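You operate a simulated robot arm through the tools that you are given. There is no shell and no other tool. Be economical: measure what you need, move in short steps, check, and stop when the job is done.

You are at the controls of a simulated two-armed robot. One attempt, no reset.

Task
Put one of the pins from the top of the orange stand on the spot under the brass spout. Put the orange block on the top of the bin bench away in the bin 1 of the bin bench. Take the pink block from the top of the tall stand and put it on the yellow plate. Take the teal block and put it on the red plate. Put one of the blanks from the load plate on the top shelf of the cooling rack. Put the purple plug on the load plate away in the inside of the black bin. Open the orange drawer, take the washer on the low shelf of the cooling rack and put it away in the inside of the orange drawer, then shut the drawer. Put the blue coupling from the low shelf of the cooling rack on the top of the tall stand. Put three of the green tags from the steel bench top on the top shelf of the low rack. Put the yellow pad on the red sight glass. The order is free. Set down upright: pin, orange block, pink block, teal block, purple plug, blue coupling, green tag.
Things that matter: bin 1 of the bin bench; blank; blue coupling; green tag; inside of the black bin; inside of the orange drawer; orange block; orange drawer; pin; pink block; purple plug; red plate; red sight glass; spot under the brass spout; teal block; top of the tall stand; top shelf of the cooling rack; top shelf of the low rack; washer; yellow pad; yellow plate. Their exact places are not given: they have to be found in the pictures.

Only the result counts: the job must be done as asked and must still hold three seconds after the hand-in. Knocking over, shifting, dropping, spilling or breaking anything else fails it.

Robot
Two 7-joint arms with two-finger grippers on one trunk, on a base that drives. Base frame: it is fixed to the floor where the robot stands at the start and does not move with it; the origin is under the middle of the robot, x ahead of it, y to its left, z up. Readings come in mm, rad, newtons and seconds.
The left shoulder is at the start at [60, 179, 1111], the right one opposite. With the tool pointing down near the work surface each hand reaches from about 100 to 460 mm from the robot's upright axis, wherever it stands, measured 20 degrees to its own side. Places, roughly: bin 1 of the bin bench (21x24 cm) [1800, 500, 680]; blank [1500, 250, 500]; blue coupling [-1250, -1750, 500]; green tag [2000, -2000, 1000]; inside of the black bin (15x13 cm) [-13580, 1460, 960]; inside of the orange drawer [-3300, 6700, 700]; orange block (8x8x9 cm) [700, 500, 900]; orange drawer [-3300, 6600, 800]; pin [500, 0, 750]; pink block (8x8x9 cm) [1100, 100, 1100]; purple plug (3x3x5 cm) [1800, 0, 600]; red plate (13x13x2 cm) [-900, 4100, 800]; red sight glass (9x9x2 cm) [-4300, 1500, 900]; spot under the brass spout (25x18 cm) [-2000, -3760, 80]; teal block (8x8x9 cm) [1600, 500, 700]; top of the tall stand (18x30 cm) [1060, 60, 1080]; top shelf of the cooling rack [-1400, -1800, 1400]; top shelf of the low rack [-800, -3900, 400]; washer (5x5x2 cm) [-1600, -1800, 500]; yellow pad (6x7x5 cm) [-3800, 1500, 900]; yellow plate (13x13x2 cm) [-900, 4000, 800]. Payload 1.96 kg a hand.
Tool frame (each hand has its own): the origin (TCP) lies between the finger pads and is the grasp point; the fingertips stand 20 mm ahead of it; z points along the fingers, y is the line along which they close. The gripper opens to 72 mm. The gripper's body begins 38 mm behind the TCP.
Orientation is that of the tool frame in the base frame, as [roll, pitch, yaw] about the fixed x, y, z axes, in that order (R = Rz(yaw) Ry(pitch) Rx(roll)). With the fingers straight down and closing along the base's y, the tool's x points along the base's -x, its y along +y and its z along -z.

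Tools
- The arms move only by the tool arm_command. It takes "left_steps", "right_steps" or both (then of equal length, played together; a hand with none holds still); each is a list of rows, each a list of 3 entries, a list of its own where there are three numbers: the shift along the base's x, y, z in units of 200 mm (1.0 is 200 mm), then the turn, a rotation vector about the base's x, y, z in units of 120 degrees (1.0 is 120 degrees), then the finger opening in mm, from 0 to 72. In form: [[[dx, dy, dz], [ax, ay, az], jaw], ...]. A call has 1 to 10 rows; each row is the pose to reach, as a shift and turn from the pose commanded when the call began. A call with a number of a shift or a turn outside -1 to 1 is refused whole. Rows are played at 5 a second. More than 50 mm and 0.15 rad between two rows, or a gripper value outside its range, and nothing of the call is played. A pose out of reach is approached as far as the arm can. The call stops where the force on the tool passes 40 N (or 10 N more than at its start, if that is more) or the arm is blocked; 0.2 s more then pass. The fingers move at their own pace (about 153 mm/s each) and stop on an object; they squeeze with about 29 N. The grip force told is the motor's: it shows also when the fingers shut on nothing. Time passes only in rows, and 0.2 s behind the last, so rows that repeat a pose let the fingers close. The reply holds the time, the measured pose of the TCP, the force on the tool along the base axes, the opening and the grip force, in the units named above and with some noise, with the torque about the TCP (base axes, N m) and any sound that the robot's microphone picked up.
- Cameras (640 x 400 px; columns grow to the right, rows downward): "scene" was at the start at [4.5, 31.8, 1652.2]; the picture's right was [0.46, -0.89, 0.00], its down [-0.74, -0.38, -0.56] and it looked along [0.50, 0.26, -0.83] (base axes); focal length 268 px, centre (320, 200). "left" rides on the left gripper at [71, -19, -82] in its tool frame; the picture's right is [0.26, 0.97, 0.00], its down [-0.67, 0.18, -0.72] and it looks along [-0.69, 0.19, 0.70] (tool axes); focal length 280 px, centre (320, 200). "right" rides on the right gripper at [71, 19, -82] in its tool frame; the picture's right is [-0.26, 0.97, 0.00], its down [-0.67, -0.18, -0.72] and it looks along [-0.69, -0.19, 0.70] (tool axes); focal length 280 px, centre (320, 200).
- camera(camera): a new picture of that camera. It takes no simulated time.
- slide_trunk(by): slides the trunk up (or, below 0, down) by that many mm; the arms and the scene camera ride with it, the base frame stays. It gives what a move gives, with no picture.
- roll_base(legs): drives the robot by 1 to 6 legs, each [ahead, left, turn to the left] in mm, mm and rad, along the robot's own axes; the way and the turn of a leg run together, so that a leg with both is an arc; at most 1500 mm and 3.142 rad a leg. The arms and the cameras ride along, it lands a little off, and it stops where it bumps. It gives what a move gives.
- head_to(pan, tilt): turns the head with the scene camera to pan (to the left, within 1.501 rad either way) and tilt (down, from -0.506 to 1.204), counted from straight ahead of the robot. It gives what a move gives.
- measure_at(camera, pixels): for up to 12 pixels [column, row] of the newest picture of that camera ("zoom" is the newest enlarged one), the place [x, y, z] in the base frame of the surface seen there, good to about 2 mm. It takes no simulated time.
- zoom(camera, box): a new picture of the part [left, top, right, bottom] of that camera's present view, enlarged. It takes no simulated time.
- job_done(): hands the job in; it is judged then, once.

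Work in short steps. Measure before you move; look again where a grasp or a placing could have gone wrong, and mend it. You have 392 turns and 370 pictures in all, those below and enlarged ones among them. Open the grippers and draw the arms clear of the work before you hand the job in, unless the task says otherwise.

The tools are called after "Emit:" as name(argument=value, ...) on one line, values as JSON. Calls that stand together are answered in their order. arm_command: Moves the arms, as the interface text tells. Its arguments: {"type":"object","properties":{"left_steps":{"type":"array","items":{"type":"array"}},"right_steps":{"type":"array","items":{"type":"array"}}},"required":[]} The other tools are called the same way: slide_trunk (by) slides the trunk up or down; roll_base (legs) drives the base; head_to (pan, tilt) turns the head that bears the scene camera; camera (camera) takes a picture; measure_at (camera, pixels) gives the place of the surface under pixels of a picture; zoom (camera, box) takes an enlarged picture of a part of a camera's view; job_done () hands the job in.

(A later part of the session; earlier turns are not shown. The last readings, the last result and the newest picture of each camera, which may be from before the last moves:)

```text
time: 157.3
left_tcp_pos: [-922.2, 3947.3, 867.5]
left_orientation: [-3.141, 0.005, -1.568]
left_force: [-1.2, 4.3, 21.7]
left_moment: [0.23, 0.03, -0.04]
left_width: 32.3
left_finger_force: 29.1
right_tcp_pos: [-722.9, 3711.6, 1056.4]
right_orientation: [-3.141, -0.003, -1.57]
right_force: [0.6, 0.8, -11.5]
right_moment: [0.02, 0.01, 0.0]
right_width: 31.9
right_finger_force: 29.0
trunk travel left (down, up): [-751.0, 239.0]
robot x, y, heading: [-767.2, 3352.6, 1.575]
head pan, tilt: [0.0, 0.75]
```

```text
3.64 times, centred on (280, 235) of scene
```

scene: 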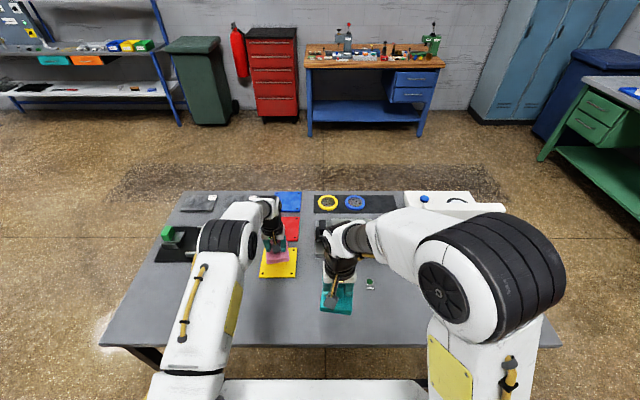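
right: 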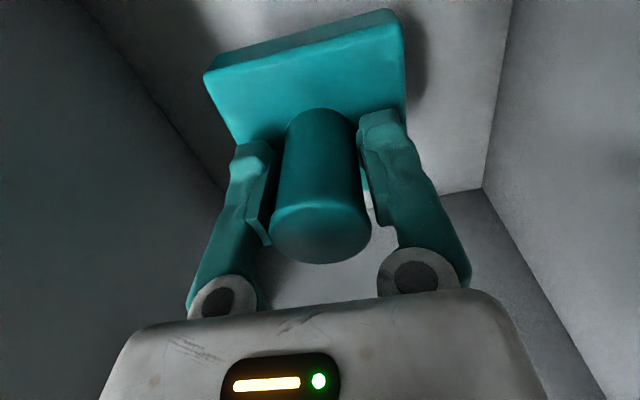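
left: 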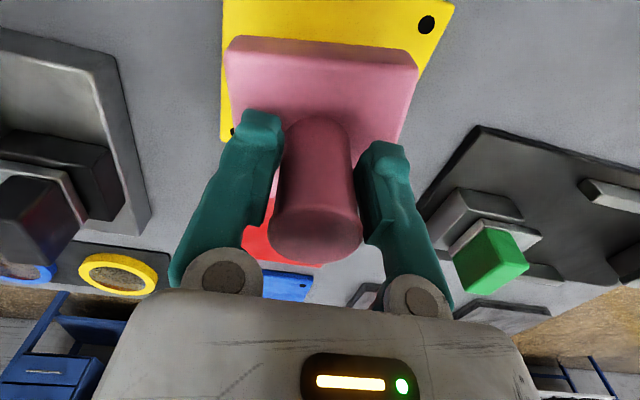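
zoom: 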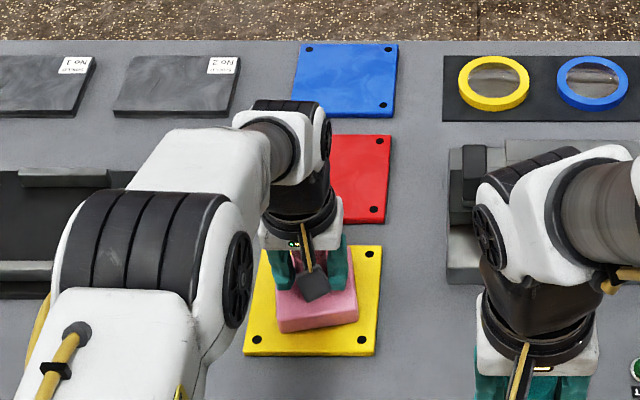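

Emit:
arm_command(left_steps=[[[0, 0, 0.015], [0, 0, 0], 0], [[0, 0, 0.015], [0, 0, 0], 60], [[0, 0, 0.015], [0, 0, 0], 72], [[0, 0, 0.1], [0, 0, 0], 72], [[0, 0, 0.3], [0, 0, 0], 72], [[0, -0.1, 0.45], [0, 0, 0], 72], [[0, -0.25, 0.6], [0, 0, 0], 72], [[0, -0.4, 0.75], [0, 0, 0], 72]])

Emit:
camera(camera="scene")

Emit:
camera(camera="left")

```text
time: 159.1
left_tcp_pos: [-920.2, 3863.9, 1016.2]
left_orientation: [3.141, -0.002, -1.569]
left_force: [0.3, -0.5, -0.6]
left_moment: [-0.01, -0.02, 0.01]
left_width: 72.3
left_finger_force: 0.1
right_tcp_pos: [-723.6, 3711.3, 1056.0]
right_orientation: [-3.141, -0.003, -1.569]
right_force: [0.1, 0.2, -10.6]
right_moment: [-0.03, 0.03, 0.0]
right_width: 31.8
right_finger_force: 28.5
trunk travel left (down, up): [-751.0, 239.0]
robot x, y, heading: [-764.7, 3356.7, 1.573]
head pan, tilt: [0.0, 0.75]
```

```text
312 pictures are left
```

scene: 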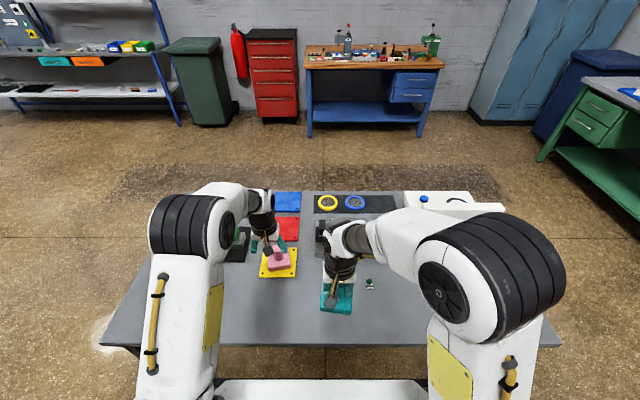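

```text
311 pictures are left
```

left: 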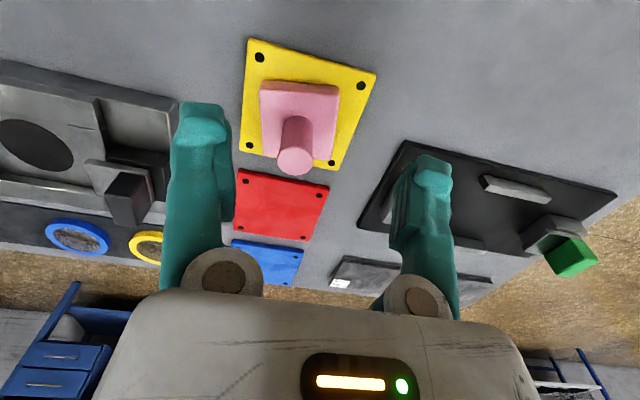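

Pink stands on the yellow plate. For the red plate, approach from the table's far side: go round its left end.

Emit:
roll_base(legs=[[-450, 0, 0], [0, 1150, 0], [1500, 0, 0], [700, 0, 0], [0, 0, 3.141], [0, 1177, 0]])

Emit:
camera(camera="scene")

```text
time: 190.8
left_tcp_pos: [-589.9, 4605.3, 1016.1]
left_orientation: [3.14, -0.002, 1.575]
left_force: [-0.5, 0.5, 0.8]
left_moment: [0.04, 0.01, -0.02]
left_width: 71.9
left_finger_force: 0.0
right_tcp_pos: [-787.4, 4758.9, 1055.9]
right_orientation: [-3.14, -0.004, 1.576]
right_force: [-0.4, 0.0, -10.8]
right_moment: [0.06, 0.01, 0.02]
right_width: 31.7
right_finger_force: 29.0
trunk travel left (down, up): [-751.0, 239.0]
robot x, y, heading: [-742.5, 5119.6, -1.569]
head pan, tilt: [0.0, 0.75]
```

```text
310 pictures are left
```

scene: 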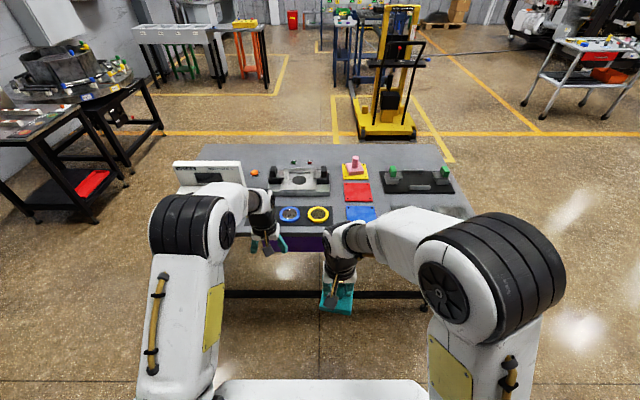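

Emit:
measure_at(camera="scene", pixels=[[358, 192], [344, 202], [371, 202], [344, 184], [368, 184], [360, 212], [300, 225], [300, 238], [300, 256], [290, 293], [355, 160]])

```text
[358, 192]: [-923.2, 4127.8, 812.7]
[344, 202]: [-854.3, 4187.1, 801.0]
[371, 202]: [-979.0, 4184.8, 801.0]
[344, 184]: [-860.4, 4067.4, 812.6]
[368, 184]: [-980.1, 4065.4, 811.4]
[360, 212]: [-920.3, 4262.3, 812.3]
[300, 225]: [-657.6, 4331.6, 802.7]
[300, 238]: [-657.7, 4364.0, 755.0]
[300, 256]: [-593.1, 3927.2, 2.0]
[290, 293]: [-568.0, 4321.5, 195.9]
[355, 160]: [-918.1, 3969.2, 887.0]
```

Red plate centre (−920,4120). Drive 425 ahead, then move the right hand over it.

Emit:
roll_base(legs=[[425, 0, 0]])

Emit:
arm_command(right_steps=[[[-0.06, -0.03, 0], [0, 0, 0], 0], [[-0.16, -0.1, -0.03], [0, 0, 0], 0], [[-0.28, -0.2, -0.08], [0, 0, 0], 0], [[-0.4, -0.32, -0.15], [0, 0, 0], 0], [[-0.52, -0.45, -0.23], [0, 0, 0], 0], [[-0.6, -0.58, -0.31], [0, 0, 0], 0], [[-0.65, -0.7, -0.39], [0, 0, 0], 0], [[-0.665, -0.82, -0.47], [0, 0, 0], 0], [[-0.665, -0.92, -0.54], [0, 0, 0], 0], [[-0.665, -0.96, -0.58], [0, 0, 0], 0]])

Emit:
camera(camera="scene")

```text
time: 193.4
left_tcp_pos: [-585.8, 4185.1, 1014.4]
left_orientation: [-3.141, -0.001, 1.577]
left_force: [-0.7, 0.3, 0.2]
left_moment: [-0.04, 0.0, 0.0]
left_width: 71.9
left_finger_force: 0.0
right_tcp_pos: [-783.6, 4337.4, 1055.7]
right_orientation: [-3.14, -0.004, 1.579]
right_force: [-0.2, 0.2, -10.6]
right_moment: [0.05, 0.01, 0.02]
right_width: 31.8
right_finger_force: 29.5
trunk travel left (down, up): [-751.0, 239.0]
robot x, y, heading: [-739.1, 4699.3, -1.569]
head pan, tilt: [0.0, 0.75]
```

```text
time: 195.6
left_tcp_pos: [-586.8, 4183.8, 1015.0]
left_orientation: [3.141, -0.004, 1.577]
left_force: [0.5, -0.4, -0.5]
left_moment: [0.01, 0.05, 0.05]
left_width: 72.2
left_finger_force: 0.1
right_tcp_pos: [-915.4, 4144.6, 938.7]
right_orientation: [-3.139, -0.004, 1.579]
right_force: [-0.2, -0.1, -11.1]
right_moment: [0.04, 0.01, 0.01]
right_width: 31.5
right_finger_force: 28.8
trunk travel left (down, up): [-751.0, 239.0]
robot x, y, heading: [-742.7, 4697.6, -1.569]
head pan, tilt: [0.0, 0.75]
```

```text
309 pictures are left
```

scene: 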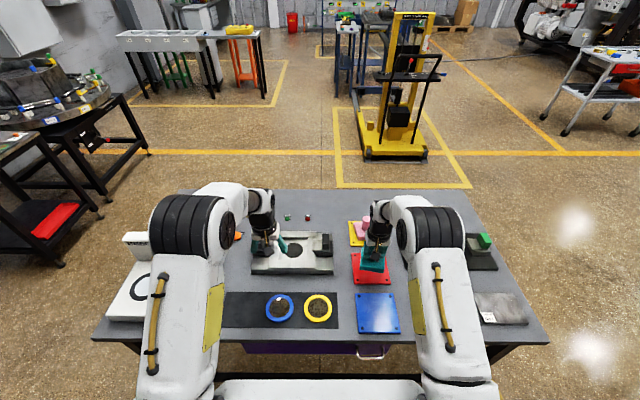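

Shift 25 mm further and lower to near contact.

Emit:
arm_command(right_steps=[[[-0.01, -0.04, -0.03], [0, 0, 0], 0], [[-0.022, -0.09, -0.09], [0, 0, 0], 0], [[-0.022, -0.122, -0.16], [0, 0, 0], 0], [[-0.022, -0.122, -0.23], [0, 0, 0], 0], [[-0.022, -0.122, -0.29], [0, 0, 0], 0], [[-0.022, -0.122, -0.33], [0, 0, 0], 0], [[-0.022, -0.122, -0.35], [0, 0, 0], 0]])

Emit:
arm_command(right_steps=[[[0, 0, -0.01], [0, 0, 0], 0], [[0, 0, -0.02], [0, 0, 0], 0]])

Emit:
camera(camera="right")

```text
time: 197.2
left_tcp_pos: [-586.5, 4185.8, 1016.0]
left_orientation: [-3.141, -0.002, 1.578]
left_force: [0.6, -0.4, -0.3]
left_moment: [-0.02, -0.03, 0.03]
left_width: 71.7
left_finger_force: 0.1
right_tcp_pos: [-920.9, 4120.6, 872.2]
right_orientation: [-3.141, 0.0, 1.579]
right_force: [-1.4, -1.5, 9.9]
right_moment: [0.4, -0.05, 0.06]
right_width: 31.8
right_finger_force: 29.0
trunk travel left (down, up): [-751.0, 239.0]
robot x, y, heading: [-744.8, 4693.7, -1.568]
head pan, tilt: [0.0, 0.75]
```

```text
time: 197.8
left_tcp_pos: [-586.0, 4185.7, 1015.5]
left_orientation: [-3.141, 0.001, 1.578]
left_force: [-0.3, 0.9, 0.4]
left_moment: [-0.02, -0.01, 0.01]
left_width: 72.1
left_finger_force: 0.0
right_tcp_pos: [-920.7, 4121.8, 868.1]
right_orientation: [-3.141, 0.003, 1.579]
right_force: [-2.5, -4.7, 21.4]
right_moment: [-0.14, 0.05, 0.01]
right_width: 32.1
right_finger_force: 29.1
trunk travel left (down, up): [-751.0, 239.0]
robot x, y, heading: [-744.8, 4694.6, -1.561]
head pan, tilt: [0.0, 0.75]
```

```text
308 pictures are left
```

right: 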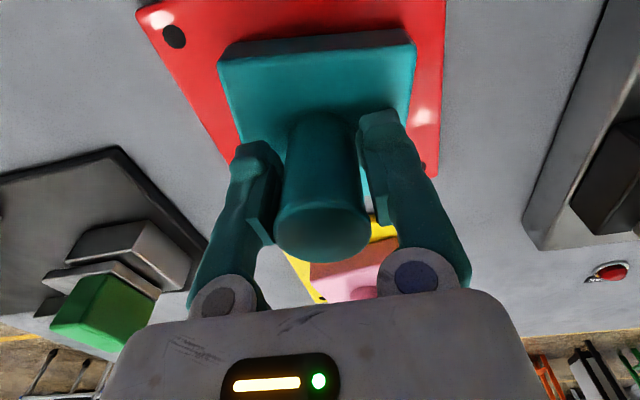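

Seated on the red plate. Ease, release, rise and withdraw.

Emit:
arm_command(right_steps=[[[0, 0, 0.02], [0, 0, 0], 0], [[0, 0, 0.02], [0, 0, 0], 55], [[0, 0, 0.02], [0, 0, 0], 72], [[0, 0, 0.1], [0, 0, 0], 72], [[0, 0, 0.3], [0, 0, 0], 72], [[0, 0.1, 0.45], [0, 0, 0], 72], [[0, 0.25, 0.6], [0, 0, 0], 72], [[0, 0.4, 0.75], [0, 0, 0], 72]])

Emit:
camera(camera="right")

```text
time: 199.6
left_tcp_pos: [-585.6, 4186.6, 1016.2]
left_orientation: [-3.141, 0.0, 1.579]
left_force: [-0.4, -0.2, -0.3]
left_moment: [-0.04, 0.0, -0.01]
left_width: 71.8
left_finger_force: 0.1
right_tcp_pos: [-920.6, 4202.3, 1017.2]
right_orientation: [-3.139, -0.002, 1.58]
right_force: [0.2, 0.3, -0.3]
right_moment: [-0.01, -0.01, -0.01]
right_width: 72.1
right_finger_force: 0.0
trunk travel left (down, up): [-751.0, 239.0]
robot x, y, heading: [-742.2, 4701.1, -1.563]
head pan, tilt: [0.0, 0.75]
```

```text
307 pictures are left
```

right: 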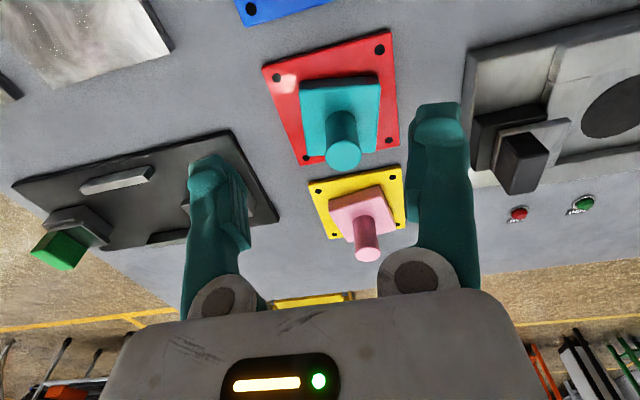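

Both blocks are placed. Next the yellow pad near (−3800,1500). Back off and look toward −x.

Emit:
roll_base(legs=[[-400, 0, 0], [0, -1300, 0]])

Emit:
head_to(pan=-0.7, tilt=0.3)

Emit:
camera(camera="scene")

Emit:
head_to(pan=-1.5, tilt=0.3)

Emit:
camera(camera="scene")

```text
time: 208.2
left_tcp_pos: [-1880.4, 4571.7, 1015.0]
left_orientation: [3.14, -0.002, 1.579]
left_force: [-0.5, -0.6, -0.9]
left_moment: [0.02, 0.01, -0.03]
left_width: 72.0
left_finger_force: 0.0
right_tcp_pos: [-2216.1, 4586.7, 1014.9]
right_orientation: [-3.14, -0.004, 1.579]
right_force: [0.0, 0.2, 0.5]
right_moment: [0.01, -0.01, -0.02]
right_width: 72.1
right_finger_force: 0.1
trunk travel left (down, up): [-751.0, 239.0]
robot x, y, heading: [-2037.3, 5084.8, -1.56]
head pan, tilt: [0.0, 0.75]
```

```text
time: 209.2
left_tcp_pos: [-1882.2, 4571.3, 1014.8]
left_orientation: [-3.141, -0.001, 1.579]
left_force: [-0.1, 0.2, 0.0]
left_moment: [0.02, -0.01, -0.01]
left_width: 72.3
left_finger_force: 0.1
right_tcp_pos: [-2216.7, 4586.4, 1016.5]
right_orientation: [-3.139, -0.003, 1.581]
right_force: [0.7, 0.8, -0.7]
right_moment: [0.02, 0.01, -0.01]
right_width: 72.0
right_finger_force: 0.1
trunk travel left (down, up): [-751.0, 239.0]
robot x, y, heading: [-2038.3, 5083.2, -1.566]
head pan, tilt: [-0.7, 0.3]
```

```text
306 pictures are left
```

scene: 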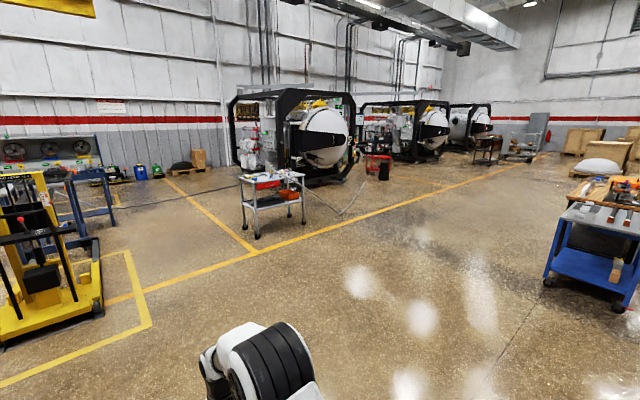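

```text
time: 210.4
left_tcp_pos: [-1882.1, 4572.0, 1015.1]
left_orientation: [-3.141, -0.003, 1.581]
left_force: [-0.4, -0.5, -0.9]
left_moment: [0.03, 0.03, -0.01]
left_width: 72.0
left_finger_force: 0.0
right_tcp_pos: [-2216.6, 4587.5, 1016.0]
right_orientation: [-3.141, -0.002, 1.581]
right_force: [0.7, 1.0, -1.0]
right_moment: [0.0, 0.03, 0.0]
right_width: 71.9
right_finger_force: 0.1
trunk travel left (down, up): [-751.0, 239.0]
robot x, y, heading: [-2035.7, 5084.3, -1.564]
head pan, tilt: [-1.499, 0.3]
```

```text
305 pictures are left
```

scene: 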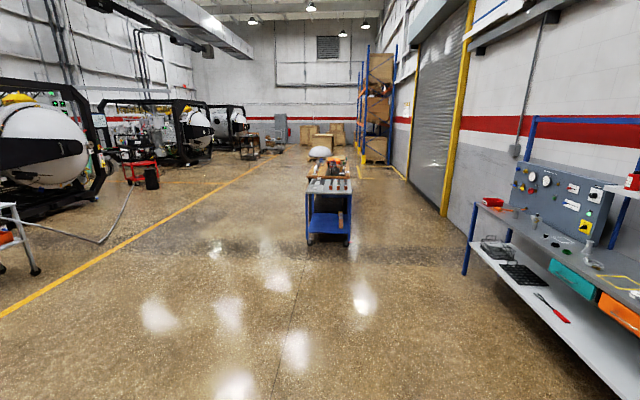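

The white cart (270,190) carries the pad presumably. Drive to (−3930,2600), facing it.

Emit:
roll_base(legs=[[1200, -950, 0], [1200, -950, 0]])

Emit:
head_to(pan=0.0, tilt=0.6)

Emit:
camera(camera="scene")

```text
refused: leg 1 is longer than a leg can be; nothing moved
```

```text
time: 212.0
left_tcp_pos: [-1880.1, 4571.0, 1014.7]
left_orientation: [-3.14, -0.004, 1.578]
left_force: [-0.4, 0.9, -0.4]
left_moment: [0.02, 0.0, -0.01]
left_width: 71.9
left_finger_force: 0.0
right_tcp_pos: [-2216.9, 4586.7, 1015.7]
right_orientation: [-3.14, -0.004, 1.579]
right_force: [-1.5, -0.2, -0.6]
right_moment: [0.02, -0.01, 0.02]
right_width: 71.9
right_finger_force: 0.1
trunk travel left (down, up): [-751.0, 239.0]
robot x, y, heading: [-2037.3, 5080.7, -1.561]
head pan, tilt: [0.0, 0.6]
```

```text
304 pictures are left
```

scene: 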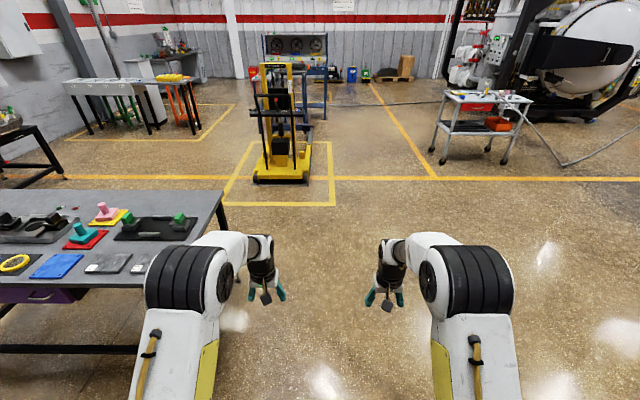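

Measure the cart before driving.

Emit:
measure_at(camera="scene", pixels=[[443, 160], [503, 162], [432, 150], [485, 98], [450, 95], [530, 98], [565, 165], [480, 106]])

Emit:
roll_base(legs=[[1000, -900, 0], [1000, -900, 0], [300, 0, 0]])

Emit:
camera(camera="scene")

```text
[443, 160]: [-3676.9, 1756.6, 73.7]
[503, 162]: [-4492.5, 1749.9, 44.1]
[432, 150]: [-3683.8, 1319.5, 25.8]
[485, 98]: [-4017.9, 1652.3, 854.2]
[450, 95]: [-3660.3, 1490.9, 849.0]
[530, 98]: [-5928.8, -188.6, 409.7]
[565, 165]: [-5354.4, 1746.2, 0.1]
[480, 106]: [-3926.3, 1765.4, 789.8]
```

```text
time: 226.6
left_tcp_pos: [-3621.9, 2253.9, 1015.5]
left_orientation: [3.142, -0.003, 1.597]
left_force: [-1.0, -0.2, -0.7]
left_moment: [-0.02, 0.01, -0.02]
left_width: 71.8
left_finger_force: 0.1
right_tcp_pos: [-3957.0, 2263.0, 1017.1]
right_orientation: [-3.14, -0.004, 1.6]
right_force: [0.2, 0.4, 0.3]
right_moment: [0.0, -0.02, -0.02]
right_width: 71.7
right_finger_force: 0.0
trunk travel left (down, up): [-751.0, 239.0]
robot x, y, heading: [-3787.4, 2757.9, -1.543]
head pan, tilt: [0.0, 0.6]
```

```text
303 pictures are left
```

scene: 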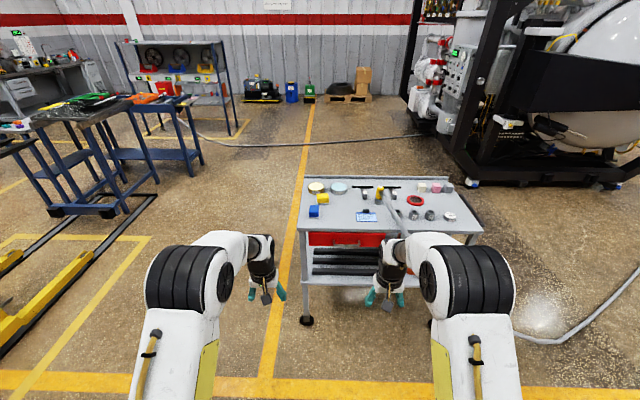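

Zoom on the cart top to identify the pad and sight glass.

Emit:
zoom(camera="scene", box=[290, 165, 490, 250])

Emit:
measure_at(camera="scene", pixels=[[322, 196], [416, 201], [340, 188], [316, 188], [302, 228], [480, 232], [310, 180], [450, 180], [365, 215], [380, 192]])

```text
3.20 times, centred on (390, 208) of scene
```

zoom: 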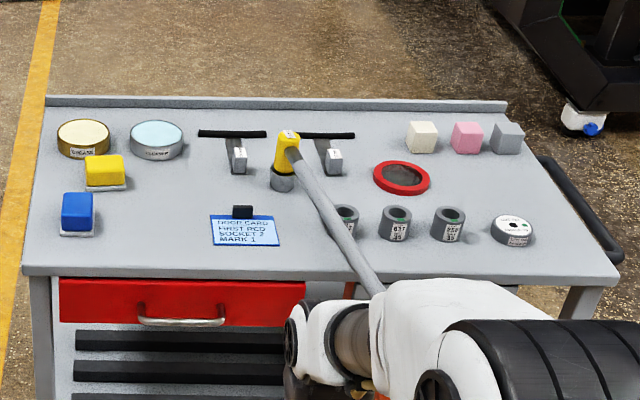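

```text
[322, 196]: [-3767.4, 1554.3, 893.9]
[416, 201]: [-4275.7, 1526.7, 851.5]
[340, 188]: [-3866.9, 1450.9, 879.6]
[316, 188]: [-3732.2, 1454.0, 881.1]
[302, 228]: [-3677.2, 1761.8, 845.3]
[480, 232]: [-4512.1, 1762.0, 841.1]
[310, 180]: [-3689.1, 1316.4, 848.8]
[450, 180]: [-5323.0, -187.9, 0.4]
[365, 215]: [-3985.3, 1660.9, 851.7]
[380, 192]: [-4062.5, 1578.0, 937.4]
```

Emit:
measure_at(camera="zoom", pixels=[[105, 165], [105, 187], [288, 135], [300, 160], [325, 205], [350, 245], [370, 275], [402, 178], [376, 178], [428, 178], [402, 192], [402, 164]])

```text
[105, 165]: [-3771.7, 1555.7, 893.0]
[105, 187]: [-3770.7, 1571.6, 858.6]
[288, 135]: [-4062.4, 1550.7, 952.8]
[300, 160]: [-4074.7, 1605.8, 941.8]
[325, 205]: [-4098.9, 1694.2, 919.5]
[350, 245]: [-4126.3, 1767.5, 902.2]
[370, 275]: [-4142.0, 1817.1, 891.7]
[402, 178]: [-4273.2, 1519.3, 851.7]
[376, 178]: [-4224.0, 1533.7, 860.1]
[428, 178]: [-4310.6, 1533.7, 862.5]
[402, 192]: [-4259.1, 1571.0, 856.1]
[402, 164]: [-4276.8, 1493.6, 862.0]
```

The hose from the yellow handle hangs on this side; I'd rather work from the cart's far (−y) side. Check the gap on the left of the cart.

Emit:
measure_at(camera="scene", pixels=[[155, 197], [125, 232], [195, 160], [115, 210], [60, 210], [80, 330], [30, 345], [140, 120], [190, 105], [305, 320], [560, 335], [640, 270]])

Emit:
zoom(camera="scene", box=[0, 80, 300, 280])

```text
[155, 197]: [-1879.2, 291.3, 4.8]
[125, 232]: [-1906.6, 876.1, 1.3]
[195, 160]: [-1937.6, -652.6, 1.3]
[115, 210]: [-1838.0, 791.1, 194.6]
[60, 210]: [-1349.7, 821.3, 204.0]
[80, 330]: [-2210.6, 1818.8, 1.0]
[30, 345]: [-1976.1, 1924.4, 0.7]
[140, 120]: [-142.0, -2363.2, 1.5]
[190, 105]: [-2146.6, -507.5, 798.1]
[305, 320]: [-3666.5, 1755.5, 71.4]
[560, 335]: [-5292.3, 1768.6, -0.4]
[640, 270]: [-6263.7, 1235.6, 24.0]
```

```text
2.00 times, centred on (150, 180) of scene
```

zoom: 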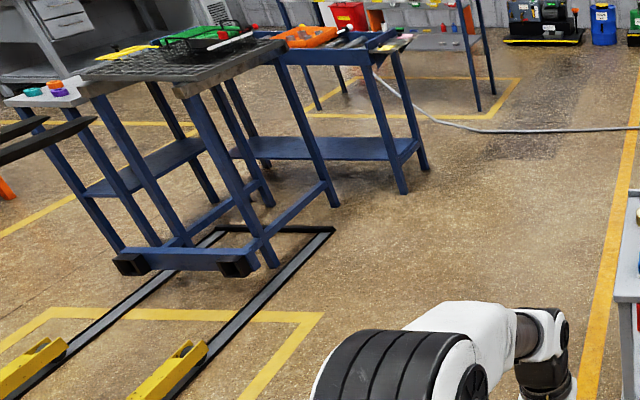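

The lane x −3600…−1950 is free. Drive down it, turn to face +y and come to the cart's −y side.

Emit:
roll_base(legs=[[0, 980, -0.028], [1100, 0, 0], [1050, 0, 0], [0, 0, 3.142], [0, 850, 0]])

Emit:
head_to(pan=0.3, tilt=0.7)

Emit:
camera(camera="scene")

```text
refused: 3.142 is not a number from -3.14159 to 3.14159
```

```text
time: 227.4
left_tcp_pos: [-3621.9, 2253.9, 1016.7]
left_orientation: [3.141, -0.002, 1.596]
left_force: [0.1, 0.2, 0.5]
left_moment: [0.02, -0.02, -0.01]
left_width: 71.9
left_finger_force: 0.1
right_tcp_pos: [-3957.0, 2261.8, 1015.2]
right_orientation: [-3.141, -0.005, 1.599]
right_force: [0.0, -0.9, 0.0]
right_moment: [0.01, -0.01, 0.0]
right_width: 72.0
right_finger_force: 0.1
trunk travel left (down, up): [-751.0, 239.0]
robot x, y, heading: [-3787.6, 2764.0, -1.539]
head pan, tilt: [0.3, 0.7]
```

```text
300 pictures are left
```

scene: 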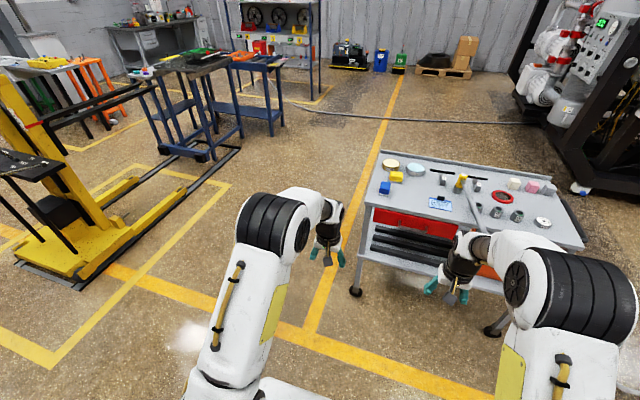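

Re-issue with the turn within limits.

Emit:
roll_base(legs=[[0, 980, -0.03], [1100, 0, 0], [1050, 0, 0], [0, 0, 3.14], [0, 850, 0]])

Emit:
camera(camera="scene")

```text
time: 254.3
left_tcp_pos: [-3836.7, 1130.8, 1015.3]
left_orientation: [3.14, -0.001, -1.584]
left_force: [0.0, -1.4, -0.4]
left_moment: [-0.01, 0.02, 0.01]
left_width: 71.9
left_finger_force: 0.1
right_tcp_pos: [-3502.2, 1106.3, 1015.6]
right_orientation: [-3.141, -0.003, -1.58]
right_force: [-0.1, -0.2, -0.6]
right_moment: [0.01, 0.01, -0.01]
right_width: 72.0
right_finger_force: 0.1
trunk travel left (down, up): [-751.0, 239.0]
robot x, y, heading: [-3689.0, 614.1, 1.555]
head pan, tilt: [0.3, 0.7]
```

```text
299 pictures are left
```

scene: 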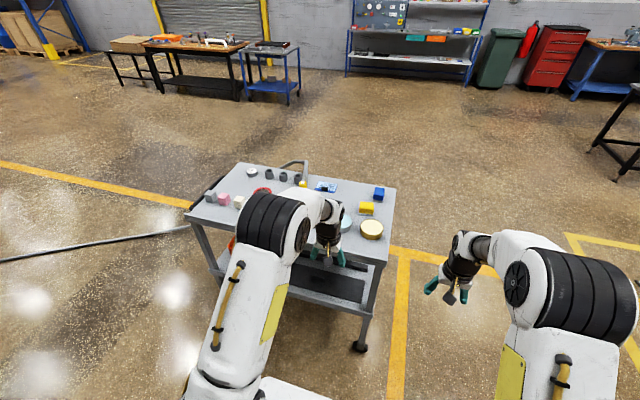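

Cart is ahead-left. Drive 335 ahead, 40 right, correcting heading.

Emit:
roll_base(legs=[[335, -40, 0.015]])

Emit:
camera(camera="left")

Emit:
camera(camera="scene")

```text
time: 256.5
left_tcp_pos: [-3803.0, 1458.4, 1015.7]
left_orientation: [-3.141, -0.002, -1.566]
left_force: [1.1, 0.1, -0.1]
left_moment: [-0.02, -0.01, -0.01]
left_width: 72.0
left_finger_force: 0.2
right_tcp_pos: [-3468.3, 1442.7, 1015.2]
right_orientation: [-3.141, -0.003, -1.566]
right_force: [0.1, -0.3, -0.4]
right_moment: [0.02, -0.03, 0.0]
right_width: 72.3
right_finger_force: 0.1
trunk travel left (down, up): [-751.0, 239.0]
robot x, y, heading: [-3653.1, 946.5, 1.576]
head pan, tilt: [0.3, 0.7]
```

```text
298 pictures are left
```

left: 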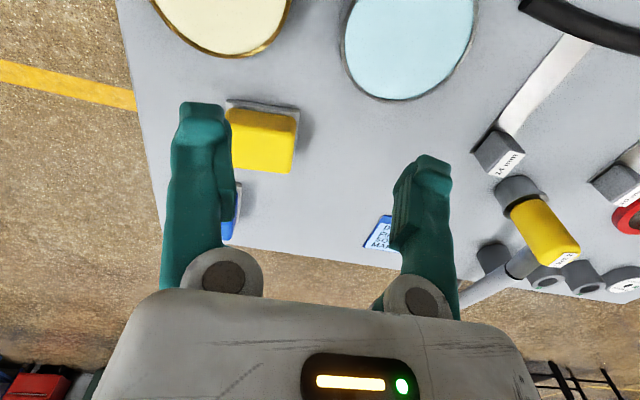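

```text
297 pictures are left
```

scene: 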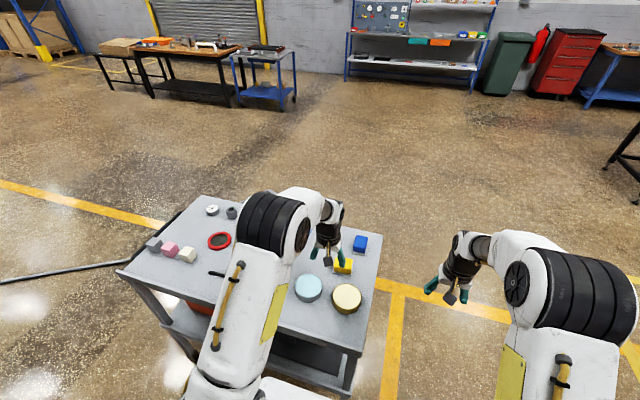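

Emit:
zoom(camera="left", box=[200, 80, 320, 180])

```text
4.00 times, centred on (260, 130) of left
```

zoom: 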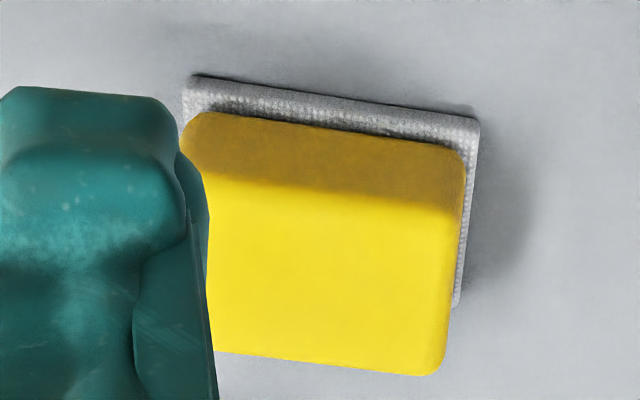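

Emit:
measure_at(camera="zoom", pixels=[[230, 200], [440, 220], [425, 355], [235, 340], [330, 280], [200, 90], [470, 125], [320, 150], [460, 290]])

```text
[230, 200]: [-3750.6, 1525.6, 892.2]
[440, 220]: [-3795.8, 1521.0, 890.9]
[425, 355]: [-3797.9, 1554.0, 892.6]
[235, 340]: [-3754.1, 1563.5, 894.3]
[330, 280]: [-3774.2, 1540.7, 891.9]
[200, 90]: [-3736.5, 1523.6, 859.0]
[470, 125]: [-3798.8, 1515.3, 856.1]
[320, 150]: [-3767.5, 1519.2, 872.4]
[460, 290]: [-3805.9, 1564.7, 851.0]
```

Emit:
zoom(camera="scene", box=[300, 220, 390, 320])

```text
4.00 times, centred on (345, 270) of scene
```

zoom: 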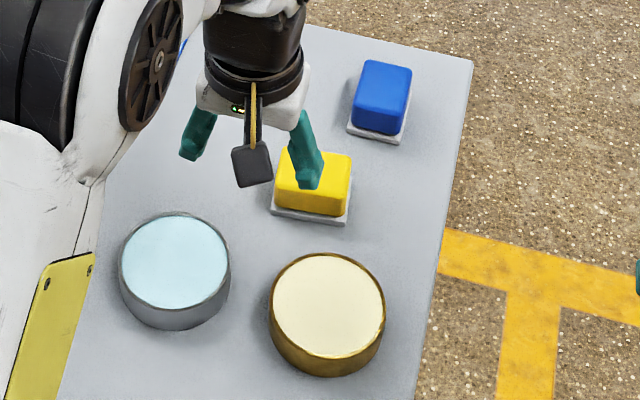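

Shift the hand over the pad (−3773,1535) and view from above.

Emit:
arm_command(left_steps=[[[0.08, 0.15, -0.05], [0, 0, 0], 72], [[0.15, 0.3, -0.1], [0, 0, 0], 72], [[0.15, 0.38, -0.2], [0, 0, 0], 72]])

Emit:
camera(camera="left")

```text
time: 257.3
left_tcp_pos: [-3774.4, 1517.3, 996.2]
left_orientation: [-3.14, 0.0, -1.567]
left_force: [0.1, -0.4, 0.4]
left_moment: [0.0, -0.03, 0.03]
left_width: 72.1
left_finger_force: 0.0
left hand out of reach, approached as far as the arm can: row 3
right_tcp_pos: [-3468.2, 1442.3, 1017.0]
right_orientation: [-3.14, -0.002, -1.564]
right_force: [-0.1, -0.9, 0.1]
right_moment: [0.0, 0.01, 0.03]
right_width: 72.1
right_finger_force: 0.0
trunk travel left (down, up): [-751.0, 239.0]
robot x, y, heading: [-3648.0, 948.6, 1.577]
head pan, tilt: [0.3, 0.7]
```

```text
294 pictures are left
```

left: 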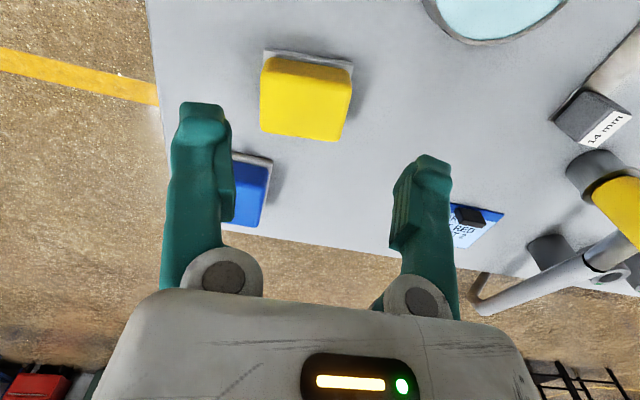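

Emit:
zoom(camera="left", box=[240, 30, 370, 160])

```text
3.08 times, centred on (305, 95) of left
```

zoom: 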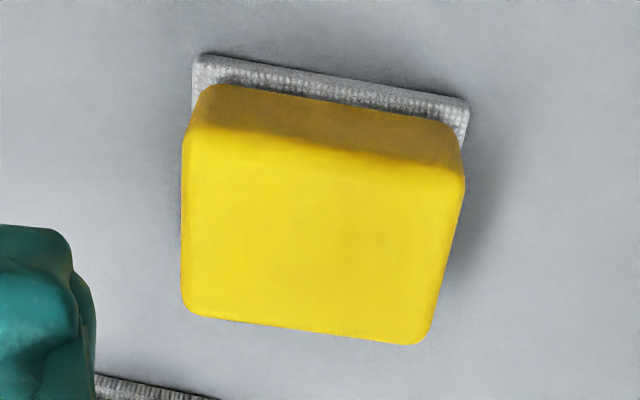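

Emit:
measure_at(camera="zoom", pixels=[[190, 220], [450, 240], [200, 145], [455, 180], [190, 305], [420, 335], [315, 235], [320, 160], [315, 320]])

```text
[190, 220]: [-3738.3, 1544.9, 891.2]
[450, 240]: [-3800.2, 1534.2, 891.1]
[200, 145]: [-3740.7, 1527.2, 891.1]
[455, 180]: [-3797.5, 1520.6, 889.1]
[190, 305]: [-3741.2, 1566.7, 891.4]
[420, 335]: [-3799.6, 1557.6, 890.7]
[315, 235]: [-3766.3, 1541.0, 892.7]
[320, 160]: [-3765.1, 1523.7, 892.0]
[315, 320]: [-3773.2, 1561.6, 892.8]
```

Pad's yellow body ≈ 63×48 mm, centre (−3769.5,1544), rotated ~8°. Move 15 mm nearer, turn the hand 7.5°, centre over it at z≈925 and check.

Emit:
roll_base(legs=[[15, 0, 0]])

Emit:
arm_command(left_steps=[[[0.01, 0.0, -0.1], [0, 0, 0.03], 72], [[0.02, 0.03, -0.2], [0, 0, 0.0625], 72], [[0.022, 0.05, -0.32], [0, 0, 0.0625], 72]])

Emit:
camera(camera="left")

```text
time: 258.1
left_tcp_pos: [-3773.9, 1530.4, 996.8]
left_orientation: [3.141, 0.002, -1.568]
left_force: [0.7, -0.4, -0.9]
left_moment: [0.03, 0.0, 0.04]
left_width: 71.9
left_finger_force: 0.0
right_tcp_pos: [-3468.8, 1453.7, 1018.0]
right_orientation: [-3.14, -0.001, -1.565]
right_force: [-0.6, -0.4, -0.8]
right_moment: [-0.02, 0.03, 0.04]
right_width: 71.9
right_finger_force: 0.1
trunk travel left (down, up): [-751.0, 239.0]
robot x, y, heading: [-3648.3, 963.1, 1.581]
head pan, tilt: [0.3, 0.7]
```

```text
time: 258.9
left_tcp_pos: [-3770.2, 1542.0, 929.7]
left_orientation: [3.141, -0.002, -1.434]
left_force: [-0.7, -0.2, 0.3]
left_moment: [0.0, -0.03, 0.02]
left_width: 72.3
left_finger_force: 0.0
right_tcp_pos: [-3469.1, 1457.5, 1015.7]
right_orientation: [-3.14, -0.002, -1.565]
right_force: [0.1, 0.8, 0.6]
right_moment: [-0.06, -0.01, -0.01]
right_width: 72.0
right_finger_force: 0.0
trunk travel left (down, up): [-751.0, 239.0]
robot x, y, heading: [-3647.5, 959.8, 1.581]
head pan, tilt: [0.3, 0.7]
```

```text
292 pictures are left
```

left: 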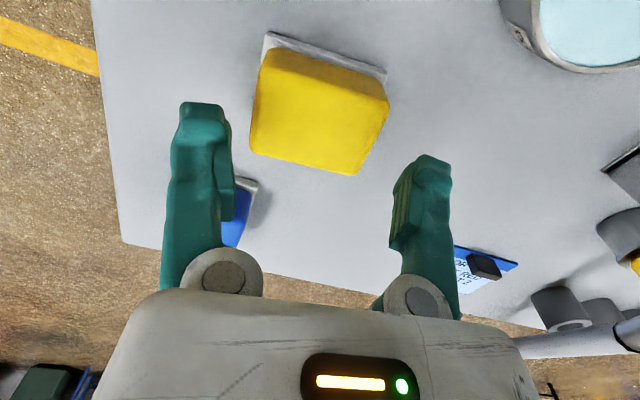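

Hand is aligned (pad centre column 319). Descend to z≈880 and close.

Emit:
arm_command(left_steps=[[[0, 0.005, -0.1], [0, 0, 0], 72], [[0, 0.005, -0.18], [0, 0, 0], 72], [[0, 0.005, -0.25], [0, 0, 0], 72], [[0, 0.005, -0.25], [0, 0, 0], 0], [[0, 0.005, -0.25], [0, 0, 0], 0], [[0, 0.005, -0.25], [0, 0, 0], 0]])

Emit:
camera(camera="left")

```text
time: 260.3
left_tcp_pos: [-3768.4, 1542.2, 885.5]
left_orientation: [-3.139, 0.006, -1.437]
left_force: [0.3, 7.6, 29.1]
left_moment: [-0.06, -0.09, -0.12]
left_width: 69.8
left_finger_force: 29.0
right_tcp_pos: [-3467.8, 1454.3, 1017.5]
right_orientation: [-3.14, 0.0, -1.564]
right_force: [0.2, 0.4, 1.2]
right_moment: [-0.05, 0.03, -0.01]
right_width: 72.3
right_finger_force: 0.0
trunk travel left (down, up): [-751.0, 239.0]
robot x, y, heading: [-3648.0, 961.8, 1.576]
head pan, tilt: [0.3, 0.7]
```

```text
291 pictures are left
```

left: 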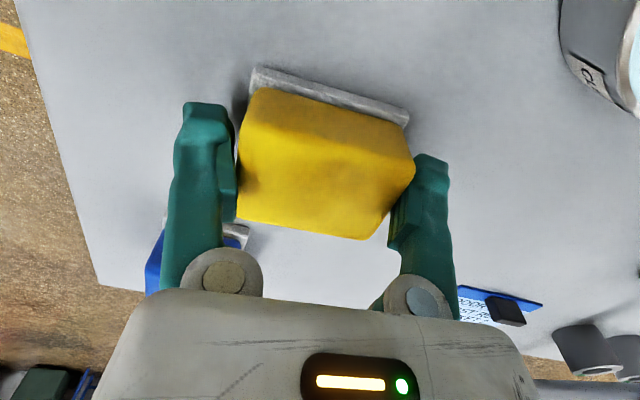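

Tips are resting on the wider base plate (29 N up, 69.8 mm). Open, rise ~10 mm, close on the yellow body.

Emit:
arm_command(left_steps=[[[0, 0, 0.01], [0, 0, 0], 72], [[0, 0, 0.05], [0, 0, 0], 72], [[0, 0, 0.05], [0, 0, 0], 72], [[0, 0, 0.05], [0, 0, 0], 0], [[0, 0, 0.05], [0, 0, 0], 0], [[0, 0, 0.05], [0, 0, 0], 0]])

Emit:
camera(camera="left")

```text
time: 261.7
left_tcp_pos: [-3768.9, 1544.2, 891.1]
left_orientation: [-3.14, -0.001, -1.437]
left_force: [-0.5, 0.4, -0.2]
left_moment: [0.02, 0.03, 0.02]
left_width: 71.1
left_finger_force: 29.0
right_tcp_pos: [-3467.0, 1455.4, 1016.3]
right_orientation: [-3.139, -0.002, -1.565]
right_force: [0.1, -0.5, 1.1]
right_moment: [0.01, 0.02, 0.01]
right_width: 72.0
right_finger_force: 0.0
trunk travel left (down, up): [-751.0, 239.0]
robot x, y, heading: [-3647.8, 956.6, 1.579]
head pan, tilt: [0.3, 0.7]
```

```text
290 pictures are left
```

left: 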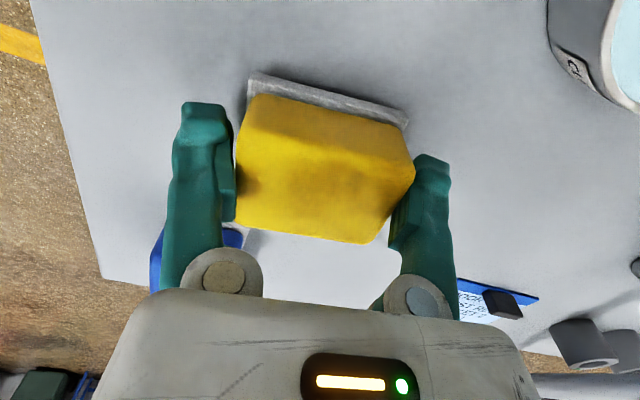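

The pad's true width here is ~71 mm, too wide to release well. Open, rise, and turn the hand ~−82° to grip its 60 mm side.

Emit:
arm_command(left_steps=[[[0, 0, 0.0], [0, 0, 0], 72], [[0, 0, 0], [0, 0, 0], 72], [[0, 0, 0.15], [0, 0, 0], 72], [[0, 0, 0.3], [0, 0, 0], 72]])

Emit:
arm_command(left_steps=[[[0, 0, 0], [0, 0, -0.069], 72], [[0, 0, 0], [0, 0, -0.138], 72], [[0, 0, 0], [0, 0, -0.206], 72], [[0, 0, 0], [0, 0, -0.275], 72], [[0, 0, 0], [0, 0, -0.344], 72], [[0, 0, 0], [0, 0, -0.413], 72], [[0, 0, 0], [0, 0, -0.481], 72], [[0, 0, 0], [0, 0, -0.55], 72], [[0, 0, 0], [0, 0, -0.619], 72], [[0, 0, 0], [0, 0, -0.687], 72]])

Emit:
camera(camera="left")

```text
time: 262.7
left_tcp_pos: [-3768.3, 1540.9, 952.7]
left_orientation: [-3.142, -0.001, -1.437]
left_force: [-0.4, 0.6, -0.8]
left_moment: [0.02, 0.02, 0.01]
left_width: 72.2
left_finger_force: 0.0
right_tcp_pos: [-3468.2, 1455.5, 1015.0]
right_orientation: [-3.141, -0.002, -1.567]
right_force: [0.3, -0.6, 0.1]
right_moment: [0.0, -0.01, 0.0]
right_width: 71.9
right_finger_force: 0.0
trunk travel left (down, up): [-751.0, 239.0]
robot x, y, heading: [-3648.3, 962.8, 1.577]
head pan, tilt: [0.3, 0.7]
```

```text
time: 264.9
left_tcp_pos: [-3769.3, 1543.1, 952.0]
left_orientation: [3.142, -0.001, -2.878]
left_force: [0.3, 0.0, -0.8]
left_moment: [-0.01, 0.0, -0.01]
left_width: 71.9
left_finger_force: 0.0
right_tcp_pos: [-3468.3, 1456.7, 1016.1]
right_orientation: [-3.14, -0.003, -1.566]
right_force: [-0.8, 0.0, 0.0]
right_moment: [-0.01, -0.02, -0.02]
right_width: 72.1
right_finger_force: 0.0
trunk travel left (down, up): [-751.0, 239.0]
robot x, y, heading: [-3647.1, 960.9, 1.574]
head pan, tilt: [0.3, 0.7]
```

```text
289 pictures are left
```

left: 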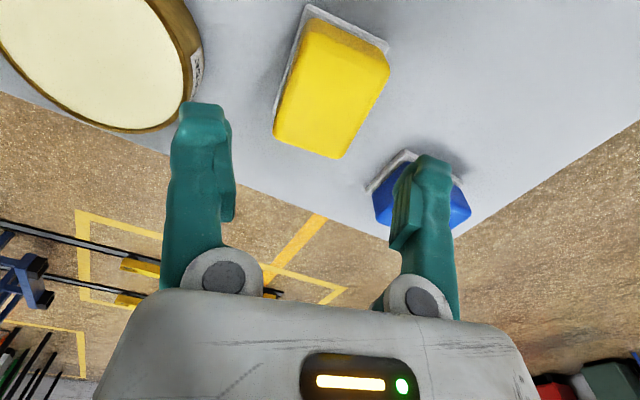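

Need another −6.6° turn. Also measure clearance to the blue pad and the disc.

Emit:
measure_at(camera="left", pixels=[[372, 190], [405, 152], [380, 205], [190, 90], [195, 50], [330, 85], [335, 150], [300, 130], [350, 35], [380, 75], [290, 60]])

Emit:
arm_command(left_steps=[[[0, 0, 0], [0, 0, -0.055], 68], [[0, 0, 0], [0, 0, -0.055], 68]])

Emit:
camera(camera="left")

```text
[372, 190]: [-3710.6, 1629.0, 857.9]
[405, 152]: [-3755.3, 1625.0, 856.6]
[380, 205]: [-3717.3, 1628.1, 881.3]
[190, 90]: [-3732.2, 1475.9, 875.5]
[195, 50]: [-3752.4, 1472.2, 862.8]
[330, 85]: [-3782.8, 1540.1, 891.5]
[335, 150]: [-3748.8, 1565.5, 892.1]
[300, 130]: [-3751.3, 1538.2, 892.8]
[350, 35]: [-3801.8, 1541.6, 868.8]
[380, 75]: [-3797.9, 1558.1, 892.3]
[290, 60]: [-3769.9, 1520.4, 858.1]
```

```text
time: 265.5
left_tcp_pos: [-3769.6, 1543.0, 952.0]
left_orientation: [3.139, -0.001, -2.991]
left_force: [-0.4, 0.2, -0.3]
left_moment: [-0.03, -0.04, 0.0]
left_width: 68.0
left_finger_force: 0.1
right_tcp_pos: [-3468.0, 1457.2, 1016.8]
right_orientation: [-3.141, -0.004, -1.565]
right_force: [-0.4, 0.0, -0.3]
right_moment: [0.01, -0.02, 0.01]
right_width: 71.9
right_finger_force: 0.1
trunk travel left (down, up): [-751.0, 239.0]
robot x, y, heading: [-3646.5, 961.2, 1.581]
head pan, tilt: [0.3, 0.7]
```

```text
288 pictures are left
```

left: 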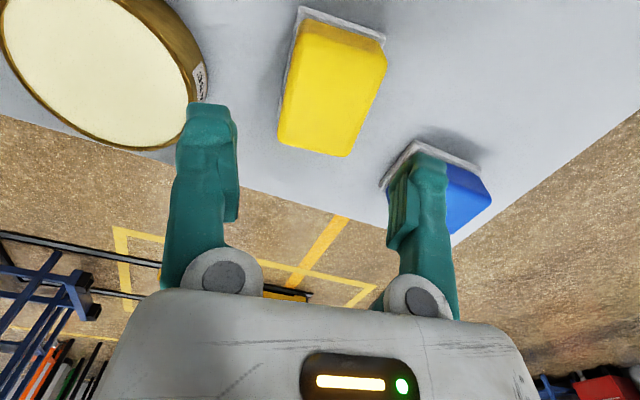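

Aligned. Descend to z≈886 and close on the 60 mm side.

Emit:
arm_command(left_steps=[[[0, 0.005, -0.15], [0, 0, 0], 72], [[0, 0.01, -0.25], [0, 0, 0], 72], [[0, 0.01, -0.33], [0, 0, 0], 72], [[0, 0.01, -0.33], [0, 0, 0], 72], [[0, 0.01, -0.33], [0, 0, 0], 0], [[0, 0.01, -0.33], [0, 0, 0], 0], [[0, 0.01, -0.33], [0, 0, 0], 0]])

Emit:
camera(camera="left")

```text
time: 267.1
left_tcp_pos: [-3768.0, 1544.8, 885.9]
left_orientation: [3.141, -0.001, -2.988]
left_force: [0.2, 0.2, -1.2]
left_moment: [0.01, -0.02, -0.03]
left_width: 47.1
left_finger_force: 28.8
right_tcp_pos: [-3468.9, 1456.1, 1017.6]
right_orientation: [-3.141, -0.004, -1.566]
right_force: [-0.2, 0.4, -0.2]
right_moment: [0.0, 0.02, 0.03]
right_width: 72.1
right_finger_force: 0.1
trunk travel left (down, up): [-751.0, 239.0]
robot x, y, heading: [-3645.9, 962.8, 1.577]
head pan, tilt: [0.3, 0.7]
```

```text
287 pictures are left
```

left: 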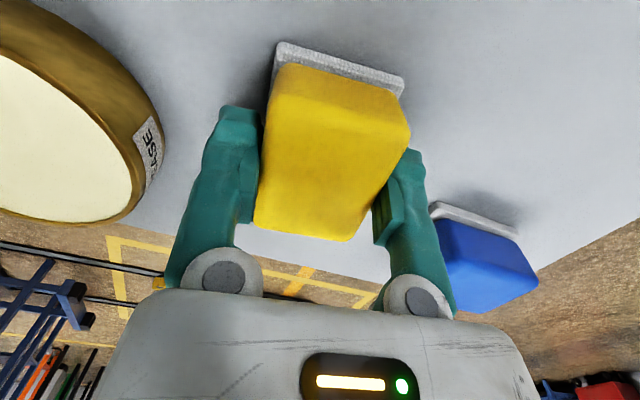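

Gripped (47 mm). Lift to z≈1020 drawing back, to clear the yellow handle (top z 953) during the sideways drive.

Emit:
arm_command(left_steps=[[[0, 0, 0.05], [0, 0, 0], 0], [[0, 0, 0.13], [0, 0, 0], 0], [[0, -0.05, 0.23], [0, 0, 0], 0], [[0, -0.12, 0.33], [0, 0, 0], 0], [[0, -0.2, 0.44], [0, 0, 0], 0], [[0, -0.3, 0.55], [0, 0, 0], 0], [[0, -0.38, 0.64], [0, 0, 0], 0], [[0, -0.4, 0.7], [0, 0, 0], 0]])

Emit:
roll_base(legs=[[0, 505, 0]])

Emit:
camera(camera="left")

Emit:
camera(camera="scene")

```text
time: 268.9
left_tcp_pos: [-3769.4, 1464.8, 1025.8]
left_orientation: [3.142, 0.0, -2.99]
left_force: [-0.1, -0.1, -0.9]
left_moment: [-0.01, 0.02, 0.0]
left_width: 47.0
left_finger_force: 29.6
right_tcp_pos: [-3467.2, 1455.8, 1014.6]
right_orientation: [-3.139, -0.003, -1.565]
right_force: [0.9, 0.2, -0.4]
right_moment: [-0.01, 0.0, 0.01]
right_width: 72.0
right_finger_force: 0.0
trunk travel left (down, up): [-751.0, 239.0]
robot x, y, heading: [-3647.1, 963.9, 1.578]
head pan, tilt: [0.3, 0.7]
```

```text
time: 271.8
left_tcp_pos: [-4276.6, 1461.7, 1025.6]
left_orientation: [-3.141, -0.001, -2.987]
left_force: [0.1, 0.5, -0.5]
left_moment: [-0.01, -0.02, -0.01]
left_width: 46.9
left_finger_force: 28.7
right_tcp_pos: [-3974.1, 1454.4, 1015.9]
right_orientation: [-3.14, -0.003, -1.563]
right_force: [0.6, -0.1, 0.1]
right_moment: [0.0, 0.03, -0.02]
right_width: 71.9
right_finger_force: 0.0
trunk travel left (down, up): [-751.0, 239.0]
robot x, y, heading: [-4152.6, 955.7, 1.576]
head pan, tilt: [0.3, 0.7]
```

```text
286 pictures are left
```

left: 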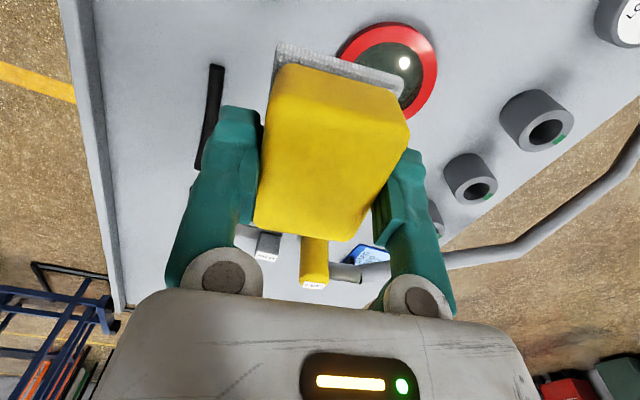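

```text
285 pictures are left
```

scene: 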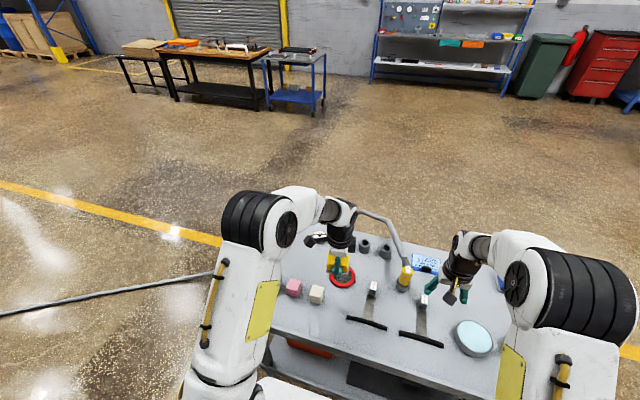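

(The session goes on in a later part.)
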